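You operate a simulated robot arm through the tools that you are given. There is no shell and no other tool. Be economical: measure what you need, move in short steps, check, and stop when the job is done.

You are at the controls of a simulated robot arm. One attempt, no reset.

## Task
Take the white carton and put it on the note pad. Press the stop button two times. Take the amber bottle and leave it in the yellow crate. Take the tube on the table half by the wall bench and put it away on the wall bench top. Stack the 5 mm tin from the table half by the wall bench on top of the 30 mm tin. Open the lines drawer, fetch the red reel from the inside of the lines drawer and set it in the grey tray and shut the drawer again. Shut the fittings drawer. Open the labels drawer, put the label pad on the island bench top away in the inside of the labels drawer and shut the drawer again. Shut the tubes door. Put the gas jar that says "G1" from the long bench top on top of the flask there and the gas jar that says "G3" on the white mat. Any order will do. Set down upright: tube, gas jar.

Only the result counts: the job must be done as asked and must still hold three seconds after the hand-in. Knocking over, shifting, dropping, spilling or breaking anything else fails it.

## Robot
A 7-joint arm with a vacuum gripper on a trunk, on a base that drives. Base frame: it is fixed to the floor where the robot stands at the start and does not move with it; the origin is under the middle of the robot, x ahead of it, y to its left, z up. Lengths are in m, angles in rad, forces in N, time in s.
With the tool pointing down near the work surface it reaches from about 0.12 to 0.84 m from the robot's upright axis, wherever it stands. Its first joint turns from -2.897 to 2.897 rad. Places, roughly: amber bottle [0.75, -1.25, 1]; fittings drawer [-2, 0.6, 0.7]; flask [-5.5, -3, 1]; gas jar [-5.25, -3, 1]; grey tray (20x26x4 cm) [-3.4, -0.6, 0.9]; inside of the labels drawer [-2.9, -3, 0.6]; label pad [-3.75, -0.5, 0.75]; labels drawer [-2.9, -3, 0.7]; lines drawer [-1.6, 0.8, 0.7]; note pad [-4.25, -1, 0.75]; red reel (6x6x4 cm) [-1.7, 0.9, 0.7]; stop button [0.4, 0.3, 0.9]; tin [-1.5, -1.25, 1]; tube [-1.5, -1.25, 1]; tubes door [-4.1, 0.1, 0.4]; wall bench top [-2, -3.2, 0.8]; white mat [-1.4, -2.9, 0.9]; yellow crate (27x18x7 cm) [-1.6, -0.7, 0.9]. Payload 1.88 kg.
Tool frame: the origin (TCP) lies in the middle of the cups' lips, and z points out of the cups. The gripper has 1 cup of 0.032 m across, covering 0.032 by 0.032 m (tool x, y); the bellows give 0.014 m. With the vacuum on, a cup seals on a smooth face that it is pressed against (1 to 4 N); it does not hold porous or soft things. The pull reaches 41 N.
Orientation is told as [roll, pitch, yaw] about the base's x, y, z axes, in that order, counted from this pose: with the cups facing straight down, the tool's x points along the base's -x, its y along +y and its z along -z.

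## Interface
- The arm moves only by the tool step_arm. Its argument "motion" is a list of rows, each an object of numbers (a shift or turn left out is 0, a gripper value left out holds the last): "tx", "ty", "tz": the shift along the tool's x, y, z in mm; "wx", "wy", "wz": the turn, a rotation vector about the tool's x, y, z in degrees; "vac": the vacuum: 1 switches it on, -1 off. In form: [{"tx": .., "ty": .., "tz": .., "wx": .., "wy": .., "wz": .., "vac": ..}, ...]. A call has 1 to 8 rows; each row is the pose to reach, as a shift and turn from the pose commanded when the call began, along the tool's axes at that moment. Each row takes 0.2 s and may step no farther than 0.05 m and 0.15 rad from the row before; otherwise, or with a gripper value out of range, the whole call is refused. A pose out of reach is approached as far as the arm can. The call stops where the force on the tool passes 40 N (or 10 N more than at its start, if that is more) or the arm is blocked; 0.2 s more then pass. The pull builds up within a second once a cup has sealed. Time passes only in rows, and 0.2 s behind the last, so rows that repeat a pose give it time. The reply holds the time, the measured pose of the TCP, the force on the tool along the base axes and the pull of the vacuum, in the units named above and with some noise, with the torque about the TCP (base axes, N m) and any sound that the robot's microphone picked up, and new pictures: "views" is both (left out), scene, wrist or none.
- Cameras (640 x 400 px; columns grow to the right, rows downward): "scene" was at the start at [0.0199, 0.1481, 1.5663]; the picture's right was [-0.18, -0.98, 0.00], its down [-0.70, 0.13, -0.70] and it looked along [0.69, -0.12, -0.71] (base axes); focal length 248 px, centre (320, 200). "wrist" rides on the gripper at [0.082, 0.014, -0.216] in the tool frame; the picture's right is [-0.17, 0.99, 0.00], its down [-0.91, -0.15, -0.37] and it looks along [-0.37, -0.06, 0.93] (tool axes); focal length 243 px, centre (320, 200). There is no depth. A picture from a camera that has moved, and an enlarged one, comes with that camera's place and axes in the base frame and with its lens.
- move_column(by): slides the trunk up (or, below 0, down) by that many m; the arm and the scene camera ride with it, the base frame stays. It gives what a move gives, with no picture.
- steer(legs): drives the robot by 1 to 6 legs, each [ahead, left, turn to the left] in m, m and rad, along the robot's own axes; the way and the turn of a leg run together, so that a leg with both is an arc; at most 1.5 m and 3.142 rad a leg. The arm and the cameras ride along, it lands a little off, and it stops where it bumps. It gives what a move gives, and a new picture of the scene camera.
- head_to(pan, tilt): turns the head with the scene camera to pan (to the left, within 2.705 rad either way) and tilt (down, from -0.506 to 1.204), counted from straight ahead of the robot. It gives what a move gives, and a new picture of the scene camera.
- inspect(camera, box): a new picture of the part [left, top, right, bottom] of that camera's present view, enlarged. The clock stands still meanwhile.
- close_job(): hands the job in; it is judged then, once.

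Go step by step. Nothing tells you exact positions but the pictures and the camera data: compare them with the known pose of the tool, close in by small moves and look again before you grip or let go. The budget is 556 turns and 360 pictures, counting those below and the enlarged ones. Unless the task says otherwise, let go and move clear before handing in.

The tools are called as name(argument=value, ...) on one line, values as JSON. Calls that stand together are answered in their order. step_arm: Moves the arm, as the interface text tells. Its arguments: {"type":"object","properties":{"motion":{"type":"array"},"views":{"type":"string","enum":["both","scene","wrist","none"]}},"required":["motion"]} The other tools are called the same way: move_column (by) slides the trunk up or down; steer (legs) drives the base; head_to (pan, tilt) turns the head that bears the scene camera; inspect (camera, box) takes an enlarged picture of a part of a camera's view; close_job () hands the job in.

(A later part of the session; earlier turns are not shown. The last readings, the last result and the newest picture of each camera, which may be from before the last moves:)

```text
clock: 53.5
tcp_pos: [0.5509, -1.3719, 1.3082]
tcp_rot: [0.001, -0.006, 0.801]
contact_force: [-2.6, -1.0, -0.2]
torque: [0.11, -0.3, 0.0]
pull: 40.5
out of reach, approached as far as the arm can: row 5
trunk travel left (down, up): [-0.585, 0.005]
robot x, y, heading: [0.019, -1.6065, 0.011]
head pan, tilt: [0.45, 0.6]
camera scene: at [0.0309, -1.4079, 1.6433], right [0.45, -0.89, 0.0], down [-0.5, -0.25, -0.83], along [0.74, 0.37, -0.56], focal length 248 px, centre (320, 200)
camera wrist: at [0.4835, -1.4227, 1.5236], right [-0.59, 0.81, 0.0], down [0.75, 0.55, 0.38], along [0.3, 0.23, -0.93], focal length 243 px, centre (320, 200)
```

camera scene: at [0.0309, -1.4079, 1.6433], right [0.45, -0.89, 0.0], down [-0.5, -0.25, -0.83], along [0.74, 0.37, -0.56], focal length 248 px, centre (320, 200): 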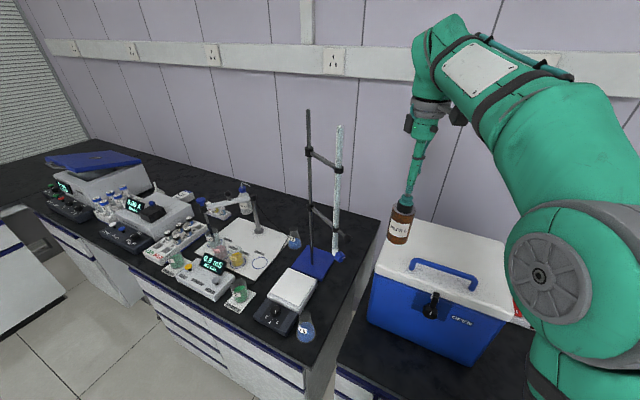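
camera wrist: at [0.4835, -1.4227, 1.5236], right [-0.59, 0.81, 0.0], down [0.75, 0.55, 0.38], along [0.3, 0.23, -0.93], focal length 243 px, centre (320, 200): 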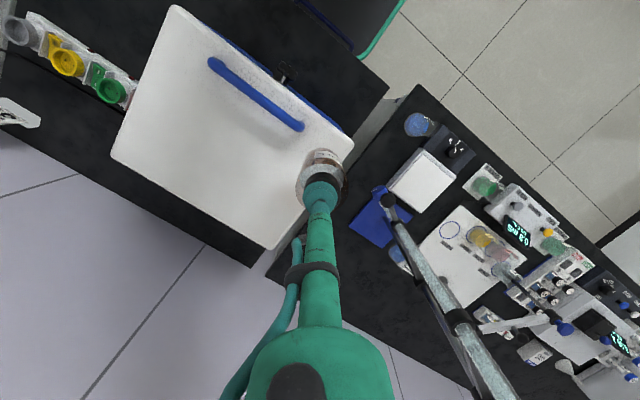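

The bottle is over the cooler and clear. I'll retract it to the robot's front.

step_arm(motion=[{"tx": 48, "ty": 8}, {"tx": 96, "ty": 16}, {"tx": 144, "ty": 24}, {"tx": 192, "ty": 32}, {"tx": 240, "ty": 40}, {"tx": 288, "ty": 48}, {"tx": 336, "ty": 56}, {"tx": 370, "ty": 63}], views="none")

steer(legs=[[-0.3, 0, 0], [0, 1.45, 0]])

```text
clock: 55.3
tcp_pos: [0.2529, -1.5932, 1.3056]
tcp_rot: [0.003, 0.004, 0.801]
contact_force: [0.9, 0.5, -2.8]
torque: [0.0, -0.02, -0.03]
pull: 40.5
trunk travel left (down, up): [-0.585, 0.005]
robot x, y, heading: [0.019, -1.6058, 0.016]
head pan, tilt: [0.45, 0.6]
```

```text
clock: 64.2
tcp_pos: [-0.0582, -0.1226, 1.3054]
tcp_rot: [0.004, 0.003, 0.787]
contact_force: [-0.2, 0.0, -2.6]
torque: [-0.04, -0.01, -0.01]
pull: 40.3
trunk travel left (down, up): [-0.585, 0.005]
robot x, y, heading: [-0.2953, -0.1306, 0.004]
head pan, tilt: [0.45, 0.6]
camera scene: at [-0.2742, 0.0674, 1.6427], right [0.44, -0.9, 0.0], down [-0.51, -0.25, -0.83], along [0.74, 0.36, -0.56], focal length 248 px, centre (320, 200)
```

scene: 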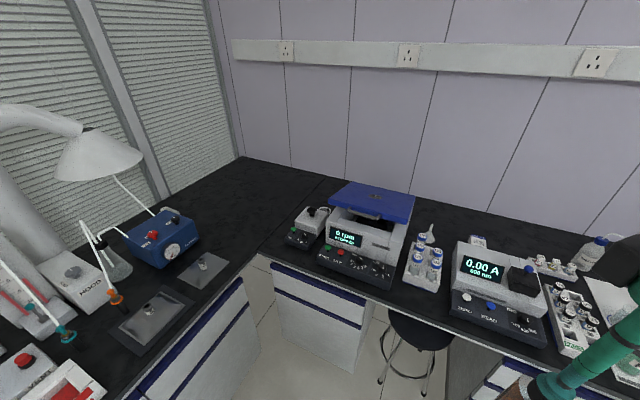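

The bottle is still held. I'll turn to face the table and slide along it to the yellow crate.

steer(legs=[[0, 0, -1.575], [0.0, -1.12, 0]])

head_to(pan=0.3, tilt=0.75)

```text
clock: 73.8
tcp_pos: [-1.3951, -0.3496, 1.3048]
tcp_rot: [0.002, 0.002, -0.802]
contact_force: [-0.2, 0.9, -2.5]
torque: [0.0, 0.0, 0.0]
pull: 40.5
trunk travel left (down, up): [-0.585, 0.005]
robot x, y, heading: [-1.3986, -0.1192, -1.584]
head pan, tilt: [0.45, 0.6]
camera scene: at [-1.1991, -0.1384, 1.6427], right [-0.91, -0.42, 0.0], down [-0.24, 0.51, -0.83], along [0.35, -0.75, -0.56], focal length 248 px, centre (320, 200)
```

scene: 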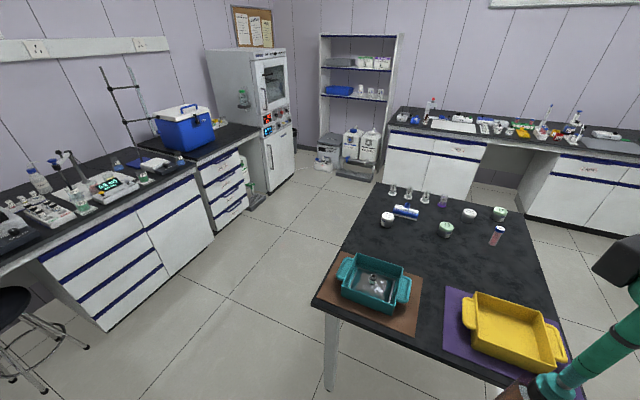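

```text
clock: 74.5
tcp_pos: [-1.3948, -0.3502, 1.3048]
tcp_rot: [0.002, 0.003, -0.803]
contact_force: [0.5, 1.1, -1.8]
torque: [-0.03, -0.02, -0.02]
pull: 40.8
trunk travel left (down, up): [-0.585, 0.005]
robot x, y, heading: [-1.4029, -0.1142, -1.588]
head pan, tilt: [0.3, 0.75]
camera scene: at [-1.2129, -0.1378, 1.6299], right [-0.96, -0.28, 0.0], down [-0.19, 0.65, -0.73], along [0.21, -0.7, -0.68], focal length 248 px, centre (320, 200)
```

scene: 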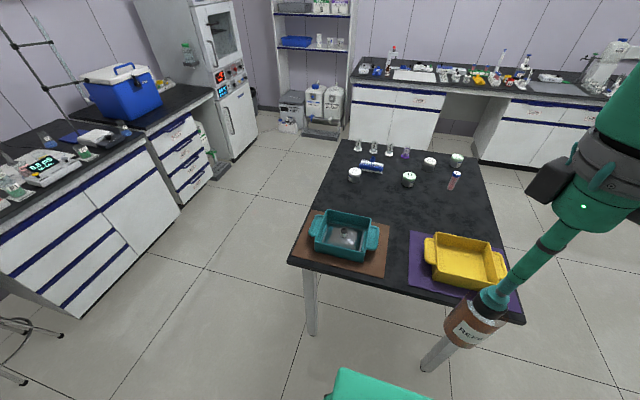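

The yellow crate is at about [-1.56, -0.75] on the near corner of the table. I'll move the bottle toward it at travel height.

step_arm(motion=[{"tx": -19, "ty": -45}, {"tx": -38, "ty": -89}, {"tx": -57, "ty": -133}, {"tx": -77, "ty": -178}, {"tx": -96, "ty": -222}, {"tx": -115, "ty": -266}, {"tx": -134, "ty": -311}, {"tx": -153, "ty": -355}])

```text
clock: 76.3
tcp_pos: [-1.545, -0.7094, 1.3016]
tcp_rot: [0.005, 0.003, -0.804]
contact_force: [0.7, -0.7, -2.1]
torque: [-0.02, -0.01, 0.0]
pull: 40.8
trunk travel left (down, up): [-0.585, 0.005]
robot x, y, heading: [-1.4005, -0.1176, -1.583]
head pan, tilt: [0.3, 0.75]
camera scene: at [-1.2134, -0.1389, 1.6298], right [-0.96, -0.28, 0.0], down [-0.19, 0.66, -0.73], along [0.2, -0.7, -0.68], focal length 248 px, centre (320, 200)
camera wrist: at [-1.5913, -0.6432, 1.5179], right [0.82, 0.57, 0.0], down [0.53, -0.77, 0.37], along [0.21, -0.3, -0.93], focal length 243 px, centre (320, 200)
```

scene: 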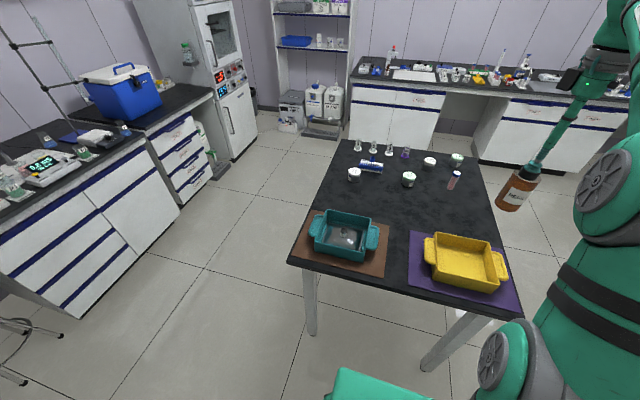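
wrist: 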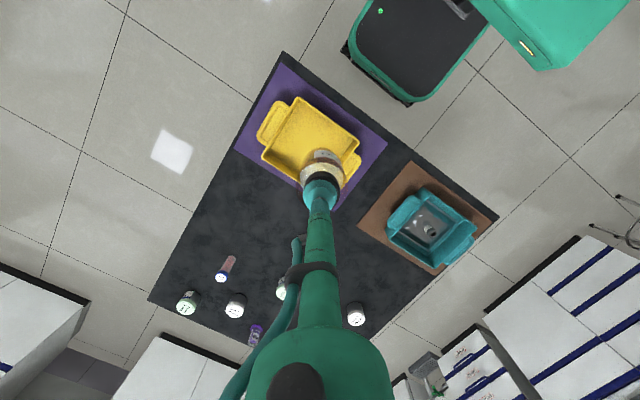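

The crate centre triangulates to about [-1.558, -0.725] with its floor near z≈0.89. I'll centre over it and descend part-way.

step_arm(motion=[{"tx": -2, "ty": -20, "tz": 30}, {"tx": -2, "ty": -20, "tz": 70}, {"tx": -2, "ty": -20, "tz": 110}, {"tx": -2, "ty": -20, "tz": 150}])

```text
clock: 77.3
tcp_pos: [-1.5557, -0.7207, 1.1517]
tcp_rot: [0.004, 0.004, -0.802]
contact_force: [0.4, -0.6, -2.4]
torque: [-0.03, -0.01, 0.05]
pull: 40.9
trunk travel left (down, up): [-0.585, 0.005]
robot x, y, heading: [-1.4018, -0.1121, -1.584]
head pan, tilt: [0.3, 0.75]
camera scene: at [-1.2131, -0.1384, 1.6299], right [-0.96, -0.28, 0.0], down [-0.19, 0.66, -0.73], along [0.2, -0.7, -0.68], focal length 248 px, centre (320, 200)
camera wrist: at [-1.6031, -0.6538, 1.3681], right [0.82, 0.57, 0.0], down [0.53, -0.77, 0.37], along [0.21, -0.3, -0.93], focal length 243 px, centre (320, 200)
```

scene: 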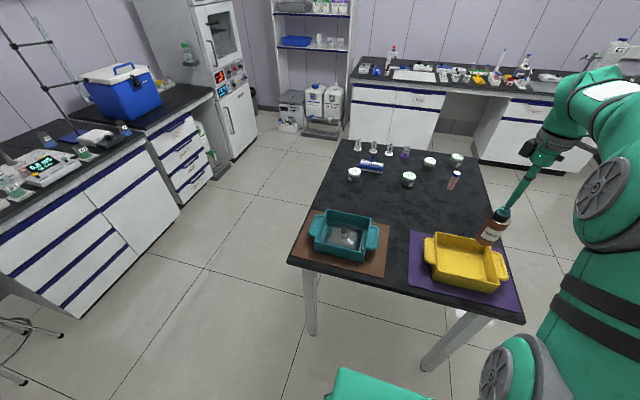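
wrist: 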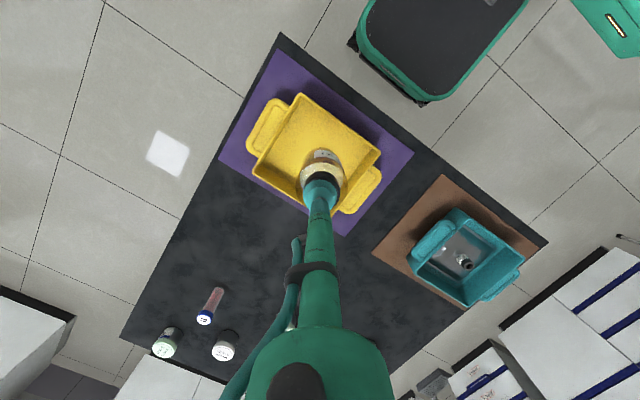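

The projection of the tool axis onto the crate floor falls at the crate's middle in both views. I'll descend further, then slowly.

step_arm(motion=[{"tz": 30}, {"tz": 60}, {"tz": 90}, {"tz": 110}])

```text
clock: 78.3
tcp_pos: [-1.555, -0.7204, 1.0427]
tcp_rot: [0.004, 0.001, -0.802]
contact_force: [-1.3, -1.3, -1.8]
torque: [-0.02, -0.04, -0.01]
pull: 41.1
trunk travel left (down, up): [-0.585, 0.005]
robot x, y, heading: [-1.4028, -0.1164, -1.582]
head pan, tilt: [0.3, 0.75]
camera scene: at [-1.213, -0.1381, 1.6299], right [-0.96, -0.28, 0.0], down [-0.19, 0.65, -0.73], along [0.2, -0.7, -0.68], focal length 248 px, centre (320, 200)
camera wrist: at [-1.6031, -0.6539, 1.2579], right [0.82, 0.57, 0.0], down [0.53, -0.77, 0.37], along [0.21, -0.3, -0.93], focal length 243 px, centre (320, 200)
```

scene: 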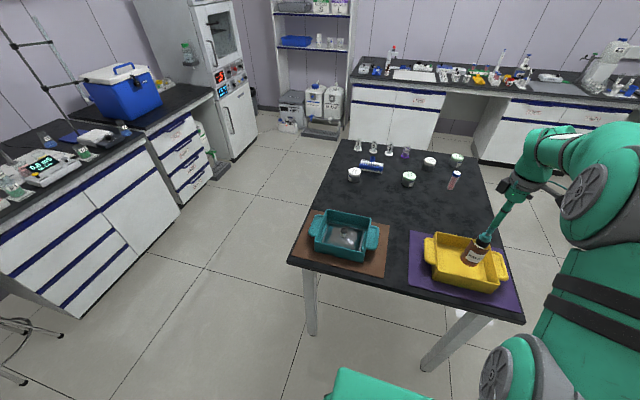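
wrist: 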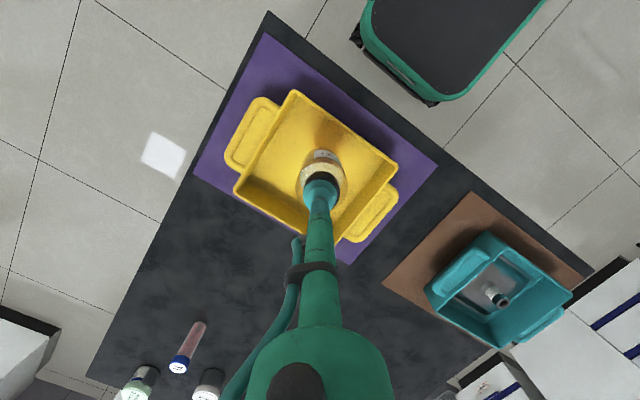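

The bottle is inside the crate outline. I'll lower it in fine steps until the force shows contact.

step_arm(motion=[{"tz": 6}, {"tz": 12}, {"tz": 18}, {"tz": 22}], views="none")

step_arm(motion=[{"tz": 3}, {"tz": 6}, {"tz": 9}], views="wrist")

```text
clock: 79.3
tcp_pos: [-1.5571, -0.7204, 1.0213]
tcp_rot: [0.002, 0.002, -0.803]
contact_force: [1.4, -0.4, -3.0]
torque: [0.0, -0.01, 0.01]
pull: 40.7
trunk travel left (down, up): [-0.585, 0.005]
robot x, y, heading: [-1.4019, -0.1165, -1.588]
head pan, tilt: [0.3, 0.75]
```

```text
clock: 80.1
tcp_pos: [-1.5569, -0.721, 1.0108]
tcp_rot: [0.003, 0.002, -0.801]
contact_force: [0.1, -0.3, -2.7]
torque: [-0.02, -0.02, 0.0]
pull: 40.5
trunk travel left (down, up): [-0.585, 0.005]
robot x, y, heading: [-1.3969, -0.115, -1.589]
head pan, tilt: [0.3, 0.75]
camera wrist: at [-1.6034, -0.654, 1.2281], right [0.82, 0.57, 0.0], down [0.53, -0.77, 0.37], along [0.21, -0.3, -0.93], focal length 243 px, centre (320, 200)
```

wrist: 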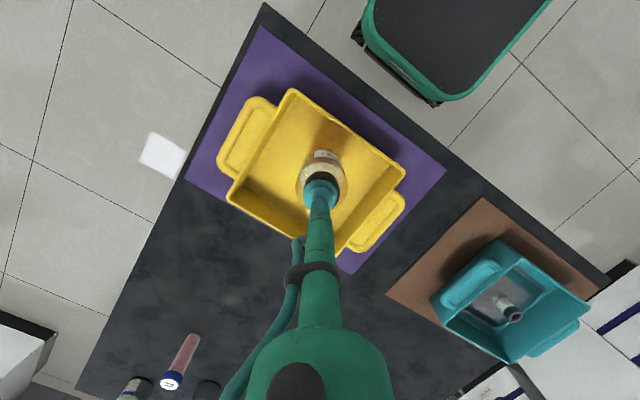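

step_arm(motion=[{"tz": 3}, {"tz": 6}, {"tz": 9}], views="none")

inspect(camera="scene", box=[400, 210, 528, 290])

```text
clock: 80.9
tcp_pos: [-1.5561, -0.7191, 1.002]
tcp_rot: [0.002, 0.005, -0.8]
contact_force: [0.1, -0.2, -3.0]
torque: [0.01, 0.03, 0.04]
pull: 40.4
trunk travel left (down, up): [-0.585, 0.005]
robot x, y, heading: [-1.4015, -0.1162, -1.579]
head pan, tilt: [0.3, 0.75]
```

```text
5.00 times, centred on (464, 250) of scene
camera zoom: at [-1.213, -0.1379, 1.6298], right [-0.96, -0.28, 0.0], down [-0.19, 0.65, -0.73], along [0.2, -0.7, -0.68], focal length 1240 px, centre (-400, -50)
```

zoom: 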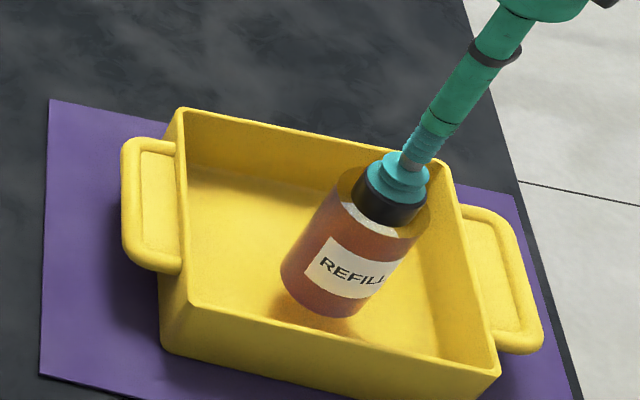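

The bottle's bottom is close to the crate floor. I'll continue in small steps.

step_arm(motion=[{"tz": 2}, {"tz": 4}, {"tz": 6}], views="none")

step_arm(motion=[{"tz": 2}, {"tz": 4}, {"tz": 6}], views="none")

```text
clock: 81.7
tcp_pos: [-1.5573, -0.7195, 0.9974]
tcp_rot: [0.002, 0.003, -0.802]
contact_force: [-0.1, -0.5, -3.1]
torque: [0.0, -0.02, 0.03]
pull: 40.7
trunk travel left (down, up): [-0.585, 0.005]
robot x, y, heading: [-1.406, -0.1126, -1.586]
head pan, tilt: [0.3, 0.75]
```

```text
clock: 82.5
tcp_pos: [-1.5547, -0.7204, 0.9914]
tcp_rot: [0.002, 0.002, -0.803]
contact_force: [-0.4, 1.0, -2.8]
torque: [0.0, -0.01, -0.03]
pull: 40.8
trunk travel left (down, up): [-0.585, 0.005]
robot x, y, heading: [-1.3992, -0.1134, -1.59]
head pan, tilt: [0.3, 0.75]
```

step_arm(motion=[{"tz": 2}, {"tz": 4}, {"tz": 6}], views="none")

step_arm(motion=[{"tz": 2}, {"tz": 4}], views="none")

inspect(camera="scene", box=[400, 210, 528, 290])

```text
clock: 83.3
tcp_pos: [-1.5556, -0.7205, 0.9865]
tcp_rot: [0.002, 0.003, -0.801]
contact_force: [-0.5, 0.0, -2.2]
torque: [-0.02, -0.01, -0.02]
pull: 41.1
trunk travel left (down, up): [-0.585, 0.005]
robot x, y, heading: [-1.3986, -0.1154, -1.588]
head pan, tilt: [0.3, 0.75]
```

```text
clock: 83.9
tcp_pos: [-1.5558, -0.7205, 0.9807]
tcp_rot: [0.007, 0.004, -0.803]
contact_force: [0.2, 0.3, -1.8]
torque: [-0.02, -0.02, 0.0]
pull: 40.3
trunk travel left (down, up): [-0.585, 0.005]
robot x, y, heading: [-1.4032, -0.1115, -1.589]
head pan, tilt: [0.3, 0.75]
```

```text
5.00 times, centred on (464, 250) of scene
camera zoom: at [-1.213, -0.1379, 1.6298], right [-0.96, -0.28, 0.0], down [-0.19, 0.65, -0.73], along [0.2, -0.7, -0.68], focal length 1240 px, centre (-400, -50)
```

zoom: 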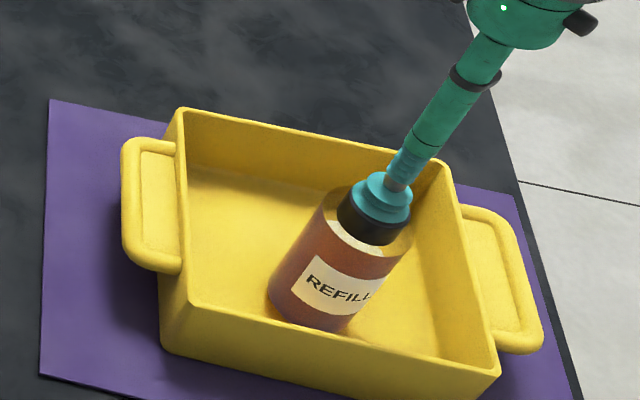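

Very close to the floor now. I'll continue gently.

step_arm(motion=[{"tz": 2}, {"tz": 4}], views="none")

step_arm(motion=[{"tz": 1.5}, {"tz": 3}], views="none")

step_arm(motion=[{"tz": 1.5}, {"tz": 3}], views="none")

```text
clock: 84.5
tcp_pos: [-1.5555, -0.7197, 0.9771]
tcp_rot: [0.003, 0.004, -0.801]
contact_force: [-0.2, -0.2, -2.2]
torque: [0.03, -0.04, -0.02]
pull: 40.9
trunk travel left (down, up): [-0.585, 0.005]
robot x, y, heading: [-1.3988, -0.1168, -1.59]
head pan, tilt: [0.3, 0.75]
```

```text
clock: 85.1
tcp_pos: [-1.5573, -0.7206, 0.9742]
tcp_rot: [0.005, 0.004, -0.801]
contact_force: [0.6, 0.2, 1.4]
torque: [0.09, 0.03, -0.02]
pull: 40.6
trunk travel left (down, up): [-0.585, 0.005]
robot x, y, heading: [-1.4002, -0.1153, -1.583]
head pan, tilt: [0.3, 0.75]
```

```text
clock: 85.7
tcp_pos: [-1.5559, -0.7216, 0.9739]
tcp_rot: [0.0, 0.002, -0.802]
contact_force: [3.7, -0.1, 16.3]
torque: [0.18, 0.07, -0.03]
pull: 41.1
trunk travel left (down, up): [-0.585, 0.005]
robot x, y, heading: [-1.4011, -0.1153, -1.585]
head pan, tilt: [0.3, 0.75]
```

Contact is made: the bottle stands on the crate floor. I'll ease off, release the vacuum, and lift away.

step_arm(motion=[{"tz": -2}, {"tz": -2, "vac": -1}, {"tz": -2}, {"tz": -2}, {"tz": -2}, {"tz": -6}, {"tz": -20}, {"tz": -50}], views="none")

inspect(camera="scene", box=[400, 210, 528, 290])

```text
clock: 87.5
tcp_pos: [-1.5569, -0.7203, 1.0228]
tcp_rot: [0.003, 0.004, -0.802]
contact_force: [0.6, 0.1, -0.8]
torque: [0.03, 0.04, 0.0]
pull: 0.0
trunk travel left (down, up): [-0.585, 0.005]
robot x, y, heading: [-1.3989, -0.1103, -1.583]
head pan, tilt: [0.3, 0.75]
```

```text
5.00 times, centred on (464, 250) of scene
camera zoom: at [-1.2129, -0.1378, 1.6298], right [-0.96, -0.28, 0.0], down [-0.19, 0.65, -0.73], along [0.2, -0.7, -0.68], focal length 1240 px, centre (-400, -50)
```

zoom: 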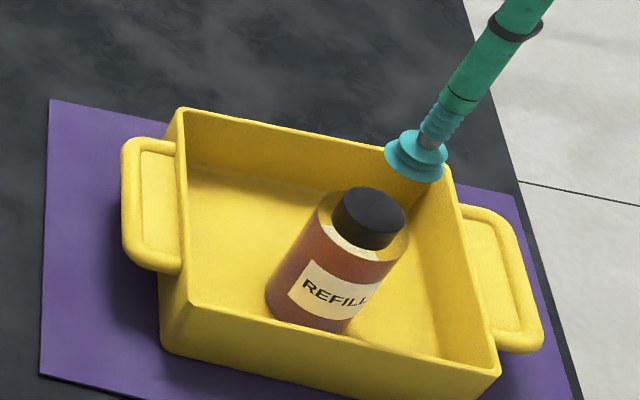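

The bottle stands upright in the crate. I'll raise the arm and zoom in on the items on the far table half.

step_arm(motion=[{"tz": -45}, {"tz": -90}, {"tz": -135}, {"tz": -180}, {"tz": -225}, {"tz": -260}], views="none")

inspect(camera="scene", box=[330, 130, 490, 230])

inspect(camera="wrist", box=[120, 220, 400, 395])

```text
clock: 88.9
tcp_pos: [-1.5538, -0.7215, 1.2814]
tcp_rot: [0.005, 0.004, -0.802]
contact_force: [-0.2, -0.2, 0.7]
torque: [0.01, 0.01, -0.02]
pull: 0.1
trunk travel left (down, up): [-0.585, 0.005]
robot x, y, heading: [-1.4015, -0.1177, -1.591]
head pan, tilt: [0.3, 0.75]
```

```text
4.00 times, centred on (410, 180) of scene
camera zoom: at [-1.213, -0.1379, 1.6298], right [-0.96, -0.28, 0.0], down [-0.19, 0.65, -0.73], along [0.2, -0.7, -0.68], focal length 992 px, centre (-40, 280)
```

zoom: 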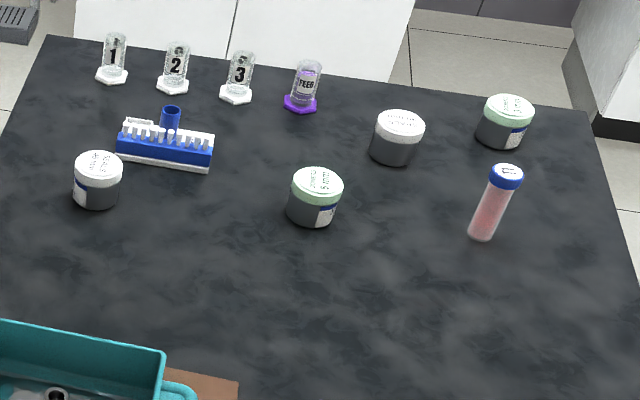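

```text
2.29 times, centred on (260, 308) of wrist
camera zoom: at [-1.6017, -0.6545, 1.4978], right [0.82, 0.57, 0.0], down [0.53, -0.77, 0.37], along [0.21, -0.3, -0.93], focal length 555 px, centre (457, -46)
```

zoom: 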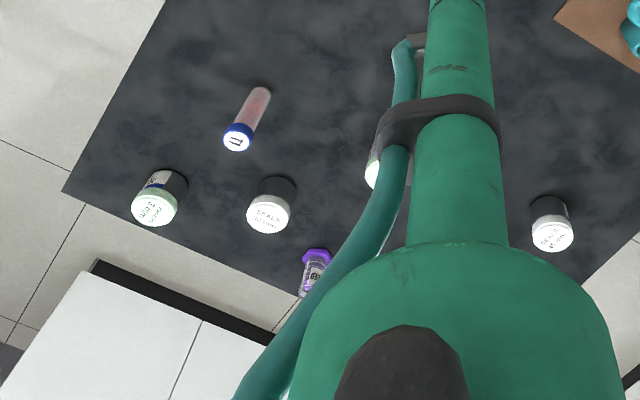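

There are four tins, two white-lidded and two green-lidded, with lid labels, plus one blue-capped tube standing upright. I'll zoom in tightly to read the labels.

inspect(camera="scene", box=[397, 168, 421, 183])

inspect(camera="scene", box=[418, 152, 442, 167])

inspect(camera="scene", box=[444, 150, 468, 165])

inspect(camera="scene", box=[343, 164, 367, 179])

```text
16.00 times, centred on (409, 176) of scene
camera zoom: at [-1.213, -0.1379, 1.6298], right [-0.96, -0.28, 0.0], down [-0.19, 0.65, -0.73], along [0.2, -0.7, -0.68], focal length 3970 px, centre (-1104, 592)
```

zoom: 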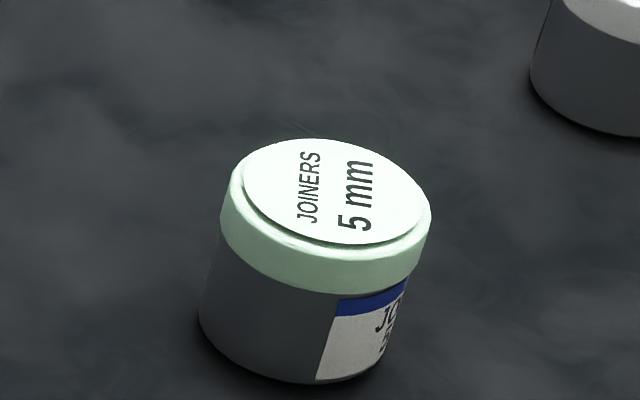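

```text
16.00 times, centred on (430, 160) of scene
camera zoom: at [-1.213, -0.1379, 1.6298], right [-0.96, -0.28, 0.0], down [-0.19, 0.65, -0.73], along [0.2, -0.7, -0.68], focal length 3970 px, centre (-1440, 848)
```

zoom: 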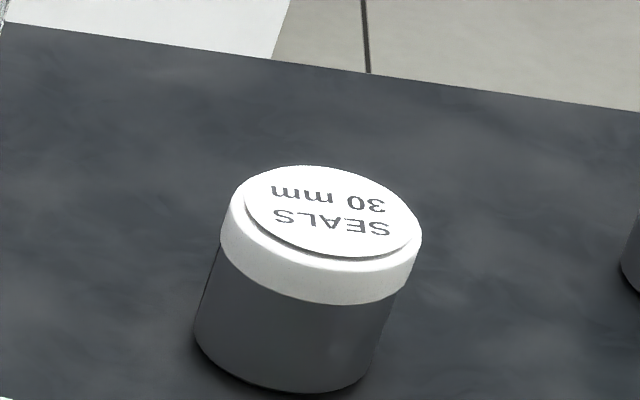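

```text
16.00 times, centred on (456, 158) of scene
camera zoom: at [-1.213, -0.1379, 1.6298], right [-0.96, -0.28, 0.0], down [-0.19, 0.65, -0.73], along [0.2, -0.7, -0.68], focal length 3970 px, centre (-1856, 880)
```

zoom: 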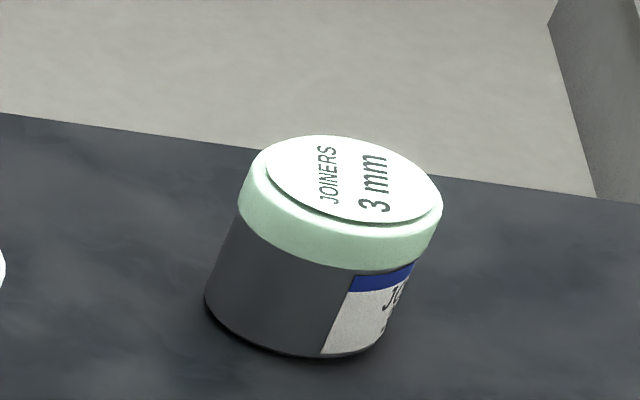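

```text
16.00 times, centred on (355, 172) of scene
camera zoom: at [-1.213, -0.1379, 1.6298], right [-0.96, -0.28, 0.0], down [-0.19, 0.65, -0.73], along [0.2, -0.7, -0.68], focal length 3970 px, centre (-240, 656)
```

zoom: 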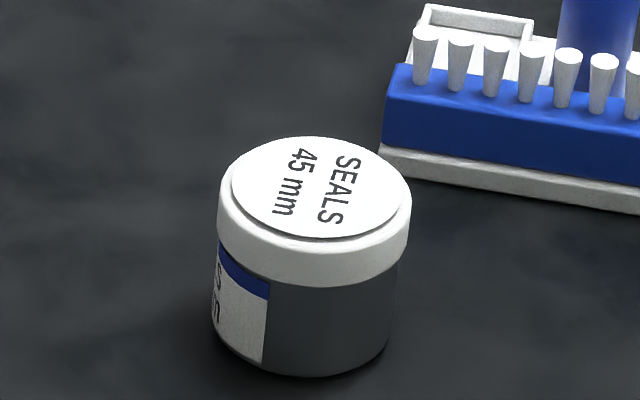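

The 5 mm tin (green lid) is at about [-1.36, -1.15], the 30 mm tin at [-1.455, -1.31] and the tube at [-1.55, -1.17]. I'll tuck the arm and drive around the table to its wall side.

step_arm(motion=[{"tx": 19, "ty": 44}, {"tx": 38, "ty": 88}, {"tx": 57, "ty": 131}, {"tx": 76, "ty": 175}, {"tx": 94, "ty": 219}, {"tx": 113, "ty": 262}, {"tx": 132, "ty": 306}, {"tx": 151, "ty": 350}], views="none")

steer(legs=[[0, -0.85, 0], [1.4, 0, 0]])

```text
clock: 90.7
tcp_pos: [-1.4102, -0.3673, 1.2834]
tcp_rot: [0.003, 0.004, -0.801]
contact_force: [-0.4, -0.8, 1.1]
torque: [-0.05, 0.02, -0.01]
pull: 0.0
trunk travel left (down, up): [-0.585, 0.005]
robot x, y, heading: [-1.3992, -0.1192, -1.584]
head pan, tilt: [0.3, 0.75]
```

```text
clock: 101.8
tcp_pos: [-2.2393, -1.7583, 1.2821]
tcp_rot: [0.004, 0.003, -0.756]
contact_force: [0.8, 1.0, 0.2]
torque: [-0.01, 0.01, 0.02]
pull: 0.0
trunk travel left (down, up): [-0.585, 0.005]
robot x, y, heading: [-2.2436, -1.5025, -1.541]
head pan, tilt: [0.3, 0.75]
camera scene: at [-2.0524, -1.5183, 1.6298], right [-0.95, -0.32, 0.0], down [-0.22, 0.65, -0.73], along [0.24, -0.69, -0.68], focal length 248 px, centre (320, 200)
```

scene: 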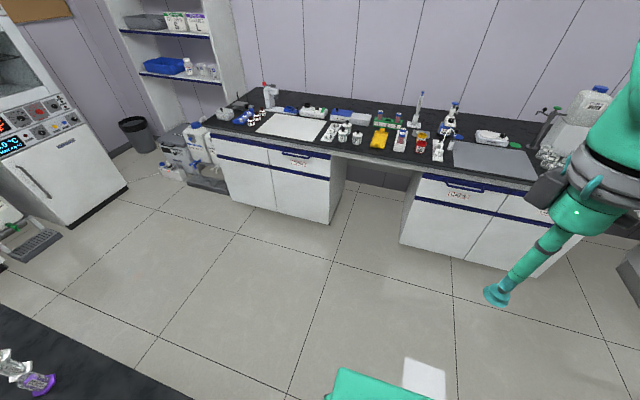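

I see the wall bench with the white mat; its front edge is near y≈-2.72. I'll go a bit further, turn round to face the table, and slide beside it.

steer(legs=[[0.33, 0, 0], [0, 0, 3.11], [0, -0.82, 0]])

head_to(pan=0.2, tilt=0.85)

```text
clock: 115.2
tcp_pos: [-1.3935, -1.601, 1.2845]
tcp_rot: [0.003, 0.004, 2.335]
contact_force: [0.6, -0.6, -0.1]
torque: [0.03, -0.02, 0.04]
pull: 0.0
trunk travel left (down, up): [-0.585, 0.005]
robot x, y, heading: [-1.4041, -1.8521, 1.551]
head pan, tilt: [0.3, 0.75]
camera scene: at [-1.5915, -1.8335, 1.6298], right [0.96, 0.28, 0.0], down [0.19, -0.66, -0.73], along [-0.2, 0.7, -0.68], focal length 248 px, centre (320, 200)
```

scene: 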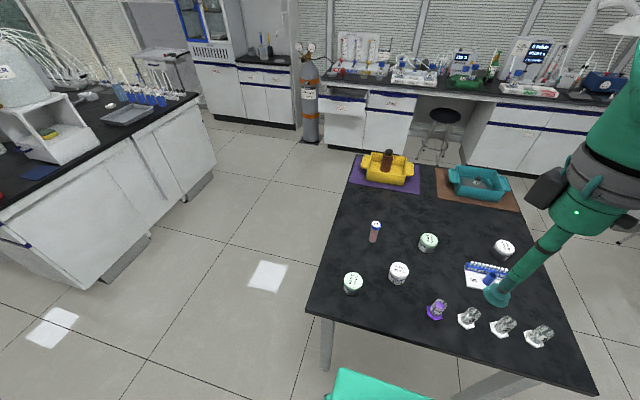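

```text
clock: 115.9
tcp_pos: [-1.3933, -1.6003, 1.2825]
tcp_rot: [0.004, 0.003, 2.335]
contact_force: [1.1, -1.0, 0.1]
torque: [-0.01, -0.02, -0.01]
pull: 0.1
trunk travel left (down, up): [-0.585, 0.005]
robot x, y, heading: [-1.4058, -1.8541, 1.551]
head pan, tilt: [0.201, 0.85]
camera scene: at [-1.5828, -1.8362, 1.6218], right [0.98, 0.18, 0.0], down [0.13, -0.74, -0.66], along [-0.12, 0.65, -0.75], focal length 248 px, centre (320, 200)
```

scene: 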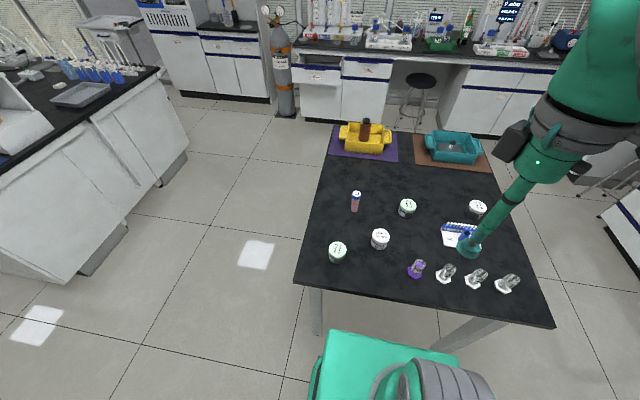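

The items on the table are close now. I'll zoom for precise measuring.

inspect(camera="scene", box=[320, 180, 448, 260])

inspect(camera="wrist", box=[0, 0, 640, 400])

```text
5.00 times, centred on (384, 220) of scene
camera zoom: at [-1.5828, -1.8362, 1.6218], right [0.98, 0.18, 0.0], down [0.13, -0.74, -0.66], along [-0.12, 0.65, -0.75], focal length 1240 px, centre (0, 100)
```

zoom: 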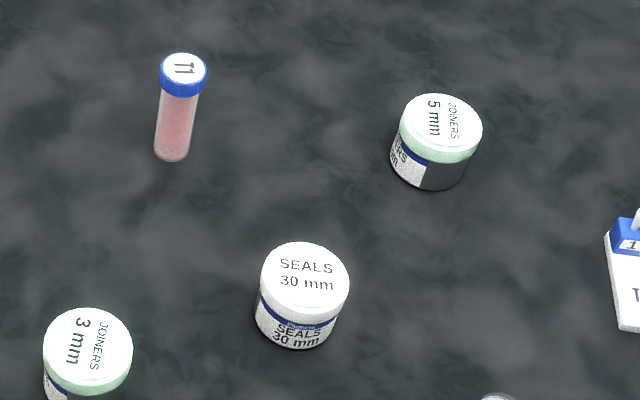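

```text
1.00 times, centred on (320, 200) of wrist (not enlarged: the box is as wide or as high as the picture)
camera zoom: at [-1.346, -1.6692, 1.4993], right [-0.83, -0.56, 0.0], down [-0.52, 0.77, 0.37], along [-0.21, 0.3, -0.93], focal length 243 px, centre (320, 200)
```

zoom: 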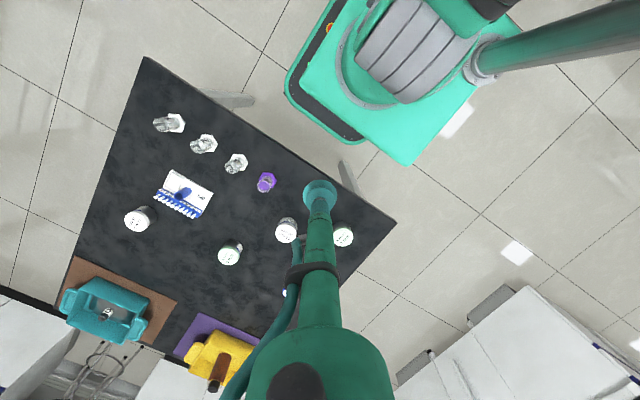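

Two-view triangulation puts the 5 mm lid at [-1.362, -1.177, 0.905], the 30 mm lid at [-1.4615, -1.333, 0.905] and the tube cap at [-1.559, -1.194, 0.946]. I'll move out over the 5 mm tin.

step_arm(motion=[{"tx": -33, "ty": -36}, {"tx": -65, "ty": -73}, {"tx": -98, "ty": -109}, {"tx": -130, "ty": -145}, {"tx": -163, "ty": -181}, {"tx": -196, "ty": -218}, {"tx": -228, "ty": -254}, {"tx": -260, "ty": -290}], views="none")

step_arm(motion=[{"tx": -12, "ty": -13, "tz": 45}, {"tx": -24, "ty": -25, "tz": 90}, {"tx": -24, "ty": -25, "tz": 140}, {"tx": -24, "ty": -25, "tz": 190}, {"tx": -24, "ty": -25, "tz": 230}, {"tx": -24, "ty": -25, "tz": 270}, {"tx": -24, "ty": -25, "tz": 300}, {"tx": -24, "ty": -25, "tz": 320}])

```text
clock: 117.7
tcp_pos: [-1.3631, -1.2116, 1.2814]
tcp_rot: [0.006, 0.004, 2.333]
contact_force: [0.6, 0.1, -0.5]
torque: [-0.02, 0.01, 0.03]
pull: 0.1
trunk travel left (down, up): [-0.585, 0.005]
robot x, y, heading: [-1.403, -1.8521, 1.549]
head pan, tilt: [0.201, 0.85]
```

```text
clock: 119.5
tcp_pos: [-1.3611, -1.179, 0.9622]
tcp_rot: [0.002, 0.002, 2.335]
contact_force: [-0.3, -0.1, 0.1]
torque: [-0.04, -0.04, -0.02]
pull: 0.0
trunk travel left (down, up): [-0.585, 0.005]
robot x, y, heading: [-1.4036, -1.8528, 1.553]
head pan, tilt: [0.201, 0.85]
camera scene: at [-1.5828, -1.8359, 1.6218], right [0.98, 0.18, 0.0], down [0.13, -0.74, -0.66], along [-0.12, 0.65, -0.75], focal length 248 px, centre (320, 200)
camera wrist: at [-1.3138, -1.2475, 1.1783], right [-0.83, -0.56, 0.0], down [-0.52, 0.77, 0.37], along [-0.21, 0.3, -0.93], focal length 243 px, centre (320, 200)
```

scene: 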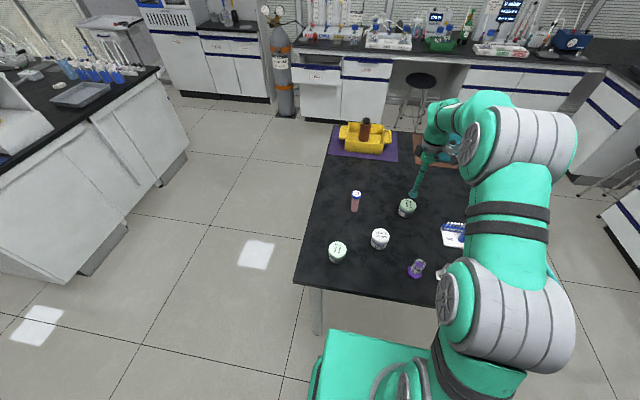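
wrist: 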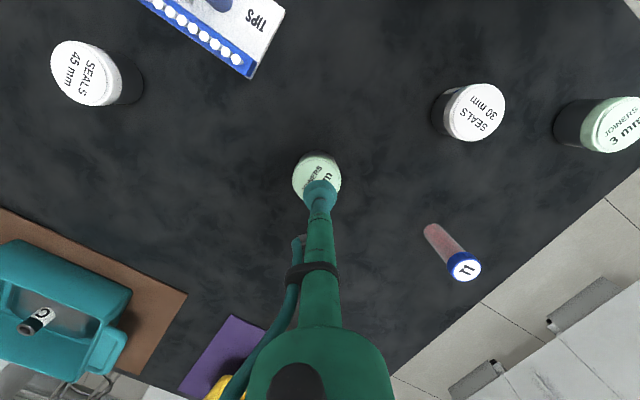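

The cup is within 3 mm of the lid's centre. I'll switch on the vacuum and descend to contact.

step_arm(motion=[{"tz": 25, "vac": 1}, {"tz": 45}, {"tz": 52}, {"tz": 56}, {"tz": 59}], views="none")

```text
clock: 120.7
tcp_pos: [-1.3633, -1.1797, 0.9038]
tcp_rot: [0.001, 0.0, 2.334]
contact_force: [0.0, -3.8, 14.6]
torque: [-0.01, 0.0, -0.03]
pull: 40.8
trunk travel left (down, up): [-0.585, 0.005]
robot x, y, heading: [-1.4013, -1.8504, 1.55]
head pan, tilt: [0.201, 0.85]
```

Sealed at z≈0.904. I'll lift and move over the 30 mm tin.

step_arm(motion=[{"tz": -15}, {"tz": -60}, {"tz": -105}, {"tz": -115, "tx": 11, "ty": 44}, {"tz": -115, "tx": 22, "ty": 88}, {"tz": -115, "tx": 34, "ty": 132}, {"tz": -115, "tx": 45, "ty": 176}])

```text
clock: 122.3
tcp_pos: [-1.4561, -1.3343, 1.0186]
tcp_rot: [0.003, 0.003, 2.334]
contact_force: [0.5, 0.1, -0.1]
torque: [0.03, 0.04, 0.02]
pull: 40.4
trunk travel left (down, up): [-0.585, 0.005]
robot x, y, heading: [-1.4065, -1.8588, 1.551]
head pan, tilt: [0.201, 0.85]
camera scene: at [-1.5828, -1.8365, 1.6218], right [0.98, 0.18, 0.0], down [0.13, -0.74, -0.66], along [-0.12, 0.65, -0.75], focal length 248 px, centre (320, 200)
camera wrist: at [-1.4096, -1.4031, 1.2344], right [-0.83, -0.56, 0.0], down [-0.52, 0.77, 0.37], along [-0.21, 0.31, -0.93], focal length 243 px, centre (320, 200)
```

scene: 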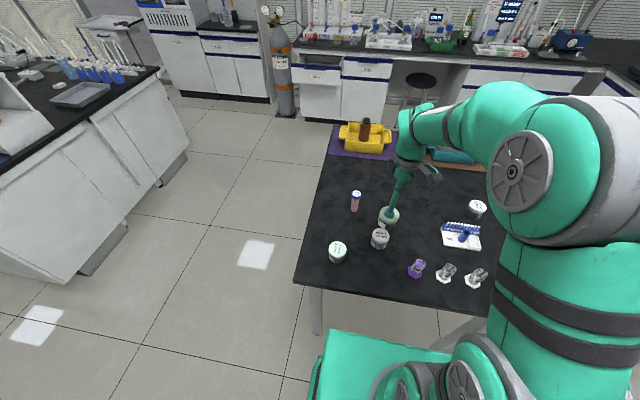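
wrist: 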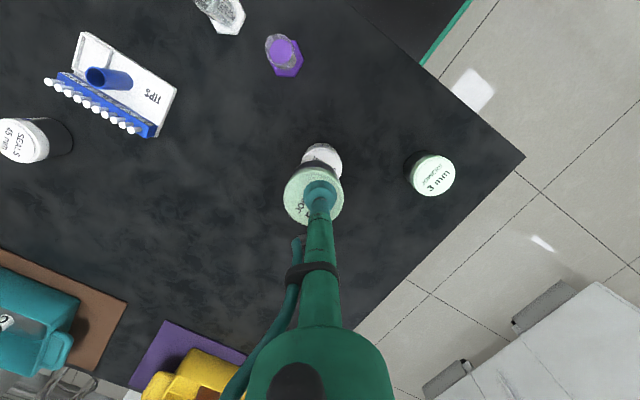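

The held tin hovers above the 30 mm tin. I'll lower to about 1.5 cm above contact and check the alignment in both views.

step_arm(motion=[{"tz": 20}, {"tz": 36}], views="none")

inspect(camera="scene", box=[344, 200, 424, 250])

inspect(camera="wrist", box=[240, 120, 400, 220])

```text
clock: 122.9
tcp_pos: [-1.4579, -1.3338, 0.9805]
tcp_rot: [0.005, 0.003, 2.337]
contact_force: [0.2, 1.0, -1.5]
torque: [0.01, -0.01, -0.04]
pull: 40.4
trunk travel left (down, up): [-0.585, 0.005]
robot x, y, heading: [-1.4024, -1.8542, 1.553]
head pan, tilt: [0.201, 0.85]
```

```text
8.00 times, centred on (384, 225) of scene
camera zoom: at [-1.5828, -1.8361, 1.6218], right [0.98, 0.18, 0.0], down [0.13, -0.74, -0.66], along [-0.12, 0.65, -0.75], focal length 1985 px, centre (-192, 0)
```

zoom: 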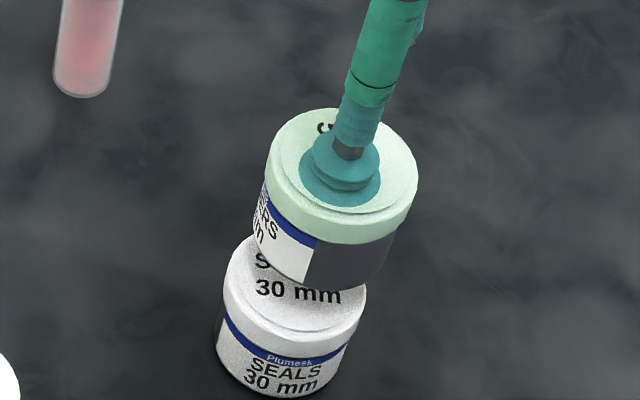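

```text
4.00 times, centred on (320, 170) of wrist
camera zoom: at [-1.4107, -1.4022, 1.1968], right [-0.83, -0.56, 0.0], down [-0.52, 0.77, 0.37], along [-0.21, 0.3, -0.93], focal length 970 px, centre (320, 320)
```

zoom: 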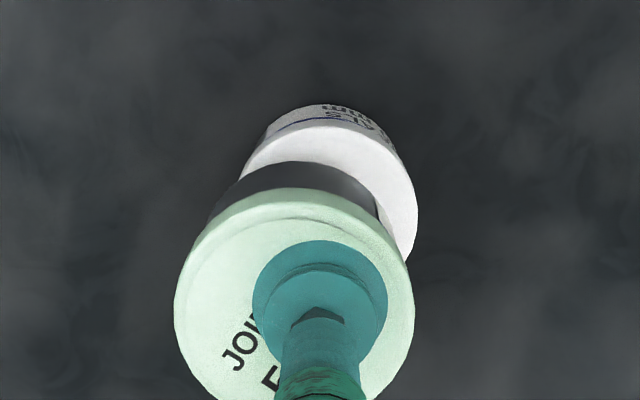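

Both views show the held tin is about 9 mm off the lower tin. I'll correct that, then lower to contact.

step_arm(motion=[{"tx": 1.6, "ty": 9.2}, {"tx": 1.6, "ty": 9.2, "tz": 6}, {"tx": 1.6, "ty": 9.2, "tz": 12}], views="none")

inspect(camera="scene", box=[344, 200, 424, 250])

inspect(camera="wrist", box=[240, 120, 400, 220])

```text
clock: 123.7
tcp_pos: [-1.464, -1.3408, 0.9693]
tcp_rot: [0.003, 0.003, 2.334]
contact_force: [0.1, -0.1, -1.0]
torque: [0.0, -0.02, 0.01]
pull: 41.0
trunk travel left (down, up): [-0.585, 0.005]
robot x, y, heading: [-1.4055, -1.8568, 1.548]
head pan, tilt: [0.201, 0.85]
```

```text
8.00 times, centred on (384, 225) of scene
camera zoom: at [-1.5828, -1.8361, 1.6218], right [0.98, 0.18, 0.0], down [0.13, -0.74, -0.66], along [-0.12, 0.65, -0.75], focal length 1985 px, centre (-192, 0)
```

zoom: 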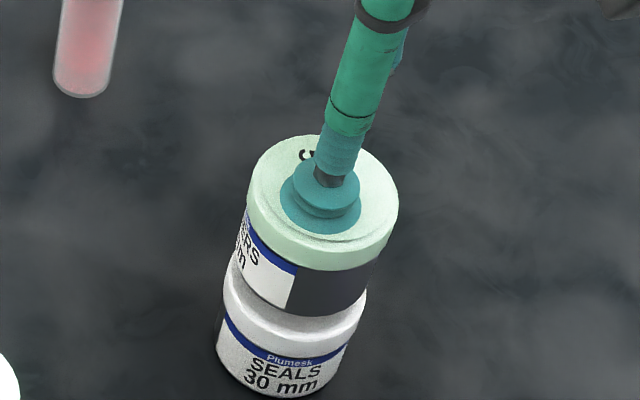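

```text
4.00 times, centred on (320, 170) of wrist
camera zoom: at [-1.416, -1.409, 1.1862], right [-0.83, -0.56, 0.0], down [-0.52, 0.77, 0.37], along [-0.21, 0.31, -0.93], focal length 970 px, centre (320, 320)
```

zoom: 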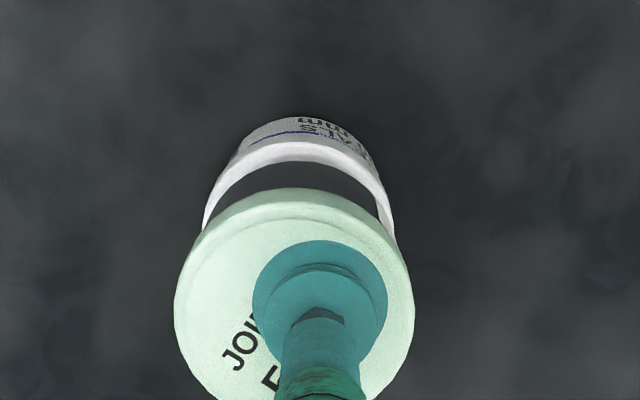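

Alignment is good in both views. I'll lower slowly until contact.

step_arm(motion=[{"tz": 2}, {"tz": 4}, {"tz": 6}], views="none")

step_arm(motion=[{"tz": 1.5}, {"tz": 3}], views="none")

```text
clock: 124.5
tcp_pos: [-1.4645, -1.3405, 0.9638]
tcp_rot: [0.006, 0.003, 2.333]
contact_force: [-0.5, -0.2, -0.8]
torque: [-0.02, 0.01, 0.01]
pull: 41.3
trunk travel left (down, up): [-0.585, 0.005]
robot x, y, heading: [-1.4004, -1.853, 1.552]
head pan, tilt: [0.201, 0.85]
```

```text
clock: 125.1
tcp_pos: [-1.4635, -1.3404, 0.9614]
tcp_rot: [0.003, 0.004, 2.334]
contact_force: [0.4, 0.2, -0.6]
torque: [0.02, -0.02, 0.03]
pull: 41.2
trunk travel left (down, up): [-0.585, 0.005]
robot x, y, heading: [-1.407, -1.8559, 1.552]
head pan, tilt: [0.201, 0.85]
```

step_arm(motion=[{"tz": 1.5}, {"tz": 3}], views="none")

step_arm(motion=[{"tz": 1.5}, {"tz": 3}], views="none")

```text
clock: 125.7
tcp_pos: [-1.4643, -1.3411, 0.959]
tcp_rot: [0.003, 0.001, 2.335]
contact_force: [-0.4, -1.5, 5.8]
torque: [0.05, 0.02, 0.0]
pull: 40.6
trunk travel left (down, up): [-0.585, 0.005]
robot x, y, heading: [-1.4029, -1.8532, 1.547]
head pan, tilt: [0.201, 0.85]
```

```text
clock: 126.3
tcp_pos: [-1.4646, -1.3407, 0.9584]
tcp_rot: [0.0, -0.004, 2.336]
contact_force: [-1.0, -2.1, 25.1]
torque: [0.04, -0.06, 0.03]
pull: 40.3
trunk travel left (down, up): [-0.585, 0.005]
robot x, y, heading: [-1.4057, -1.856, 1.546]
head pan, tilt: [0.201, 0.85]
```

Contact is confirmed. I'll ease off, release, and lift.

step_arm(motion=[{"tz": -3}, {"tz": -3, "vac": -1}, {"tz": -3}, {"tz": -3}, {"tz": -3}, {"tz": -8}, {"tz": -30}, {"tz": -70}], views="none")

inspect(camera="scene", box=[320, 180, 448, 260])

```text
clock: 128.1
tcp_pos: [-1.4625, -1.3433, 1.025]
tcp_rot: [0.006, 0.003, 2.335]
contact_force: [-0.8, -0.4, -0.2]
torque: [0.0, -0.01, 0.05]
pull: 0.0
trunk travel left (down, up): [-0.585, 0.005]
robot x, y, heading: [-1.4022, -1.8518, 1.557]
head pan, tilt: [0.201, 0.85]
```

```text
5.00 times, centred on (384, 220) of scene
camera zoom: at [-1.5828, -1.8363, 1.6218], right [0.98, 0.18, 0.0], down [0.13, -0.74, -0.66], along [-0.12, 0.65, -0.75], focal length 1240 px, centre (0, 100)
```

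zoom: 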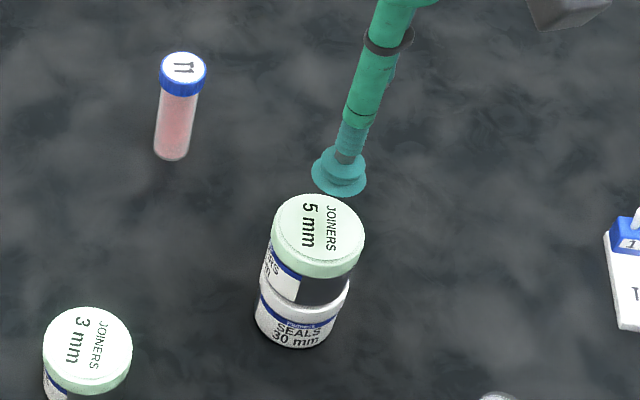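

The stack is neat. Next is the tube: I'll move over its cap at [-1.555, -1.196].

step_arm(motion=[{"tx": -43, "ty": -9, "tz": -10}, {"tx": -85, "ty": -17, "tz": -10}, {"tx": -128, "ty": -26, "tz": -10}, {"tx": -170, "ty": -35, "tz": 0}, {"tx": -170, "ty": -35, "tz": 25}], views="none")

inspect(camera="wrist", box=[240, 120, 400, 220])

inspect(camera="scene", box=[316, 170, 396, 220])

```text
clock: 129.3
tcp_pos: [-1.5571, -1.193, 0.9988]
tcp_rot: [0.004, 0.003, 2.335]
contact_force: [-0.6, 0.0, -0.6]
torque: [-0.01, -0.03, -0.02]
pull: 0.0
trunk travel left (down, up): [-0.585, 0.005]
robot x, y, heading: [-1.4047, -1.8543, 1.546]
head pan, tilt: [0.201, 0.85]
```

```text
4.00 times, centred on (320, 170) of wrist
camera zoom: at [-1.5101, -1.2608, 1.2148], right [-0.83, -0.56, 0.0], down [-0.52, 0.77, 0.37], along [-0.21, 0.3, -0.93], focal length 970 px, centre (320, 320)
```

zoom: 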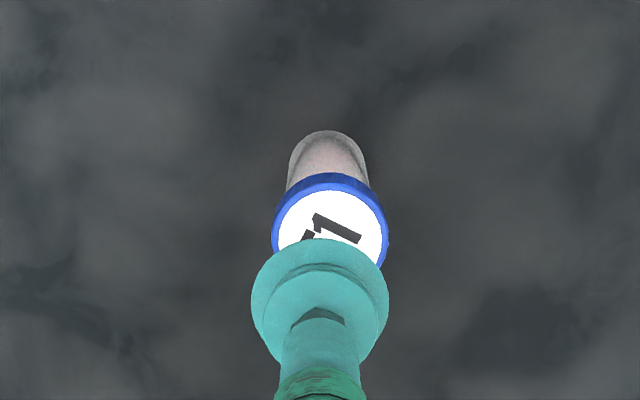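

```text
8.00 times, centred on (356, 195) of scene
camera zoom: at [-1.583, -1.8357, 1.6218], right [0.98, 0.18, 0.0], down [0.13, -0.74, -0.66], along [-0.12, 0.65, -0.75], focal length 1985 px, centre (32, 240)
```

zoom: 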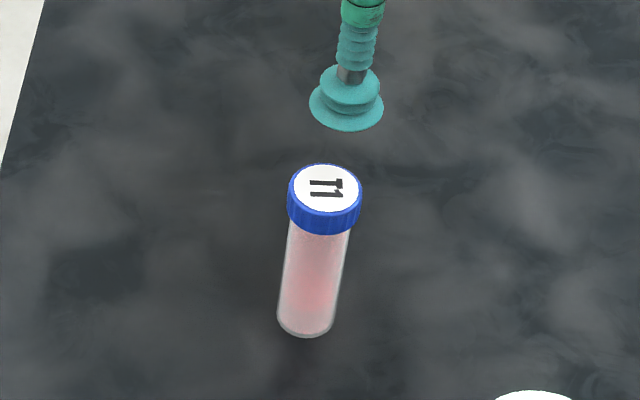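

The cap centre is at about [-1.560, -1.194, 0.94], 3 mm from the tool axis. I'll correct and descend with vacuum on.

step_arm(motion=[{"tx": -1.4, "ty": 2.9, "tz": 20, "vac": 1}, {"tx": -1.4, "ty": 2.9, "tz": 40}, {"tx": -1.4, "ty": 2.9, "tz": 50}, {"tx": -1.4, "ty": 2.9, "tz": 54}, {"tx": -1.4, "ty": 2.9, "tz": 57}], views="none")

```text
clock: 130.5
tcp_pos: [-1.5604, -1.1965, 0.9455]
tcp_rot: [0.001, 0.001, 2.333]
contact_force: [1.1, -1.9, 13.0]
torque: [-0.09, -0.05, -0.03]
pull: 41.0
trunk travel left (down, up): [-0.585, 0.005]
robot x, y, heading: [-1.4027, -1.8596, 1.545]
head pan, tilt: [0.201, 0.85]
```

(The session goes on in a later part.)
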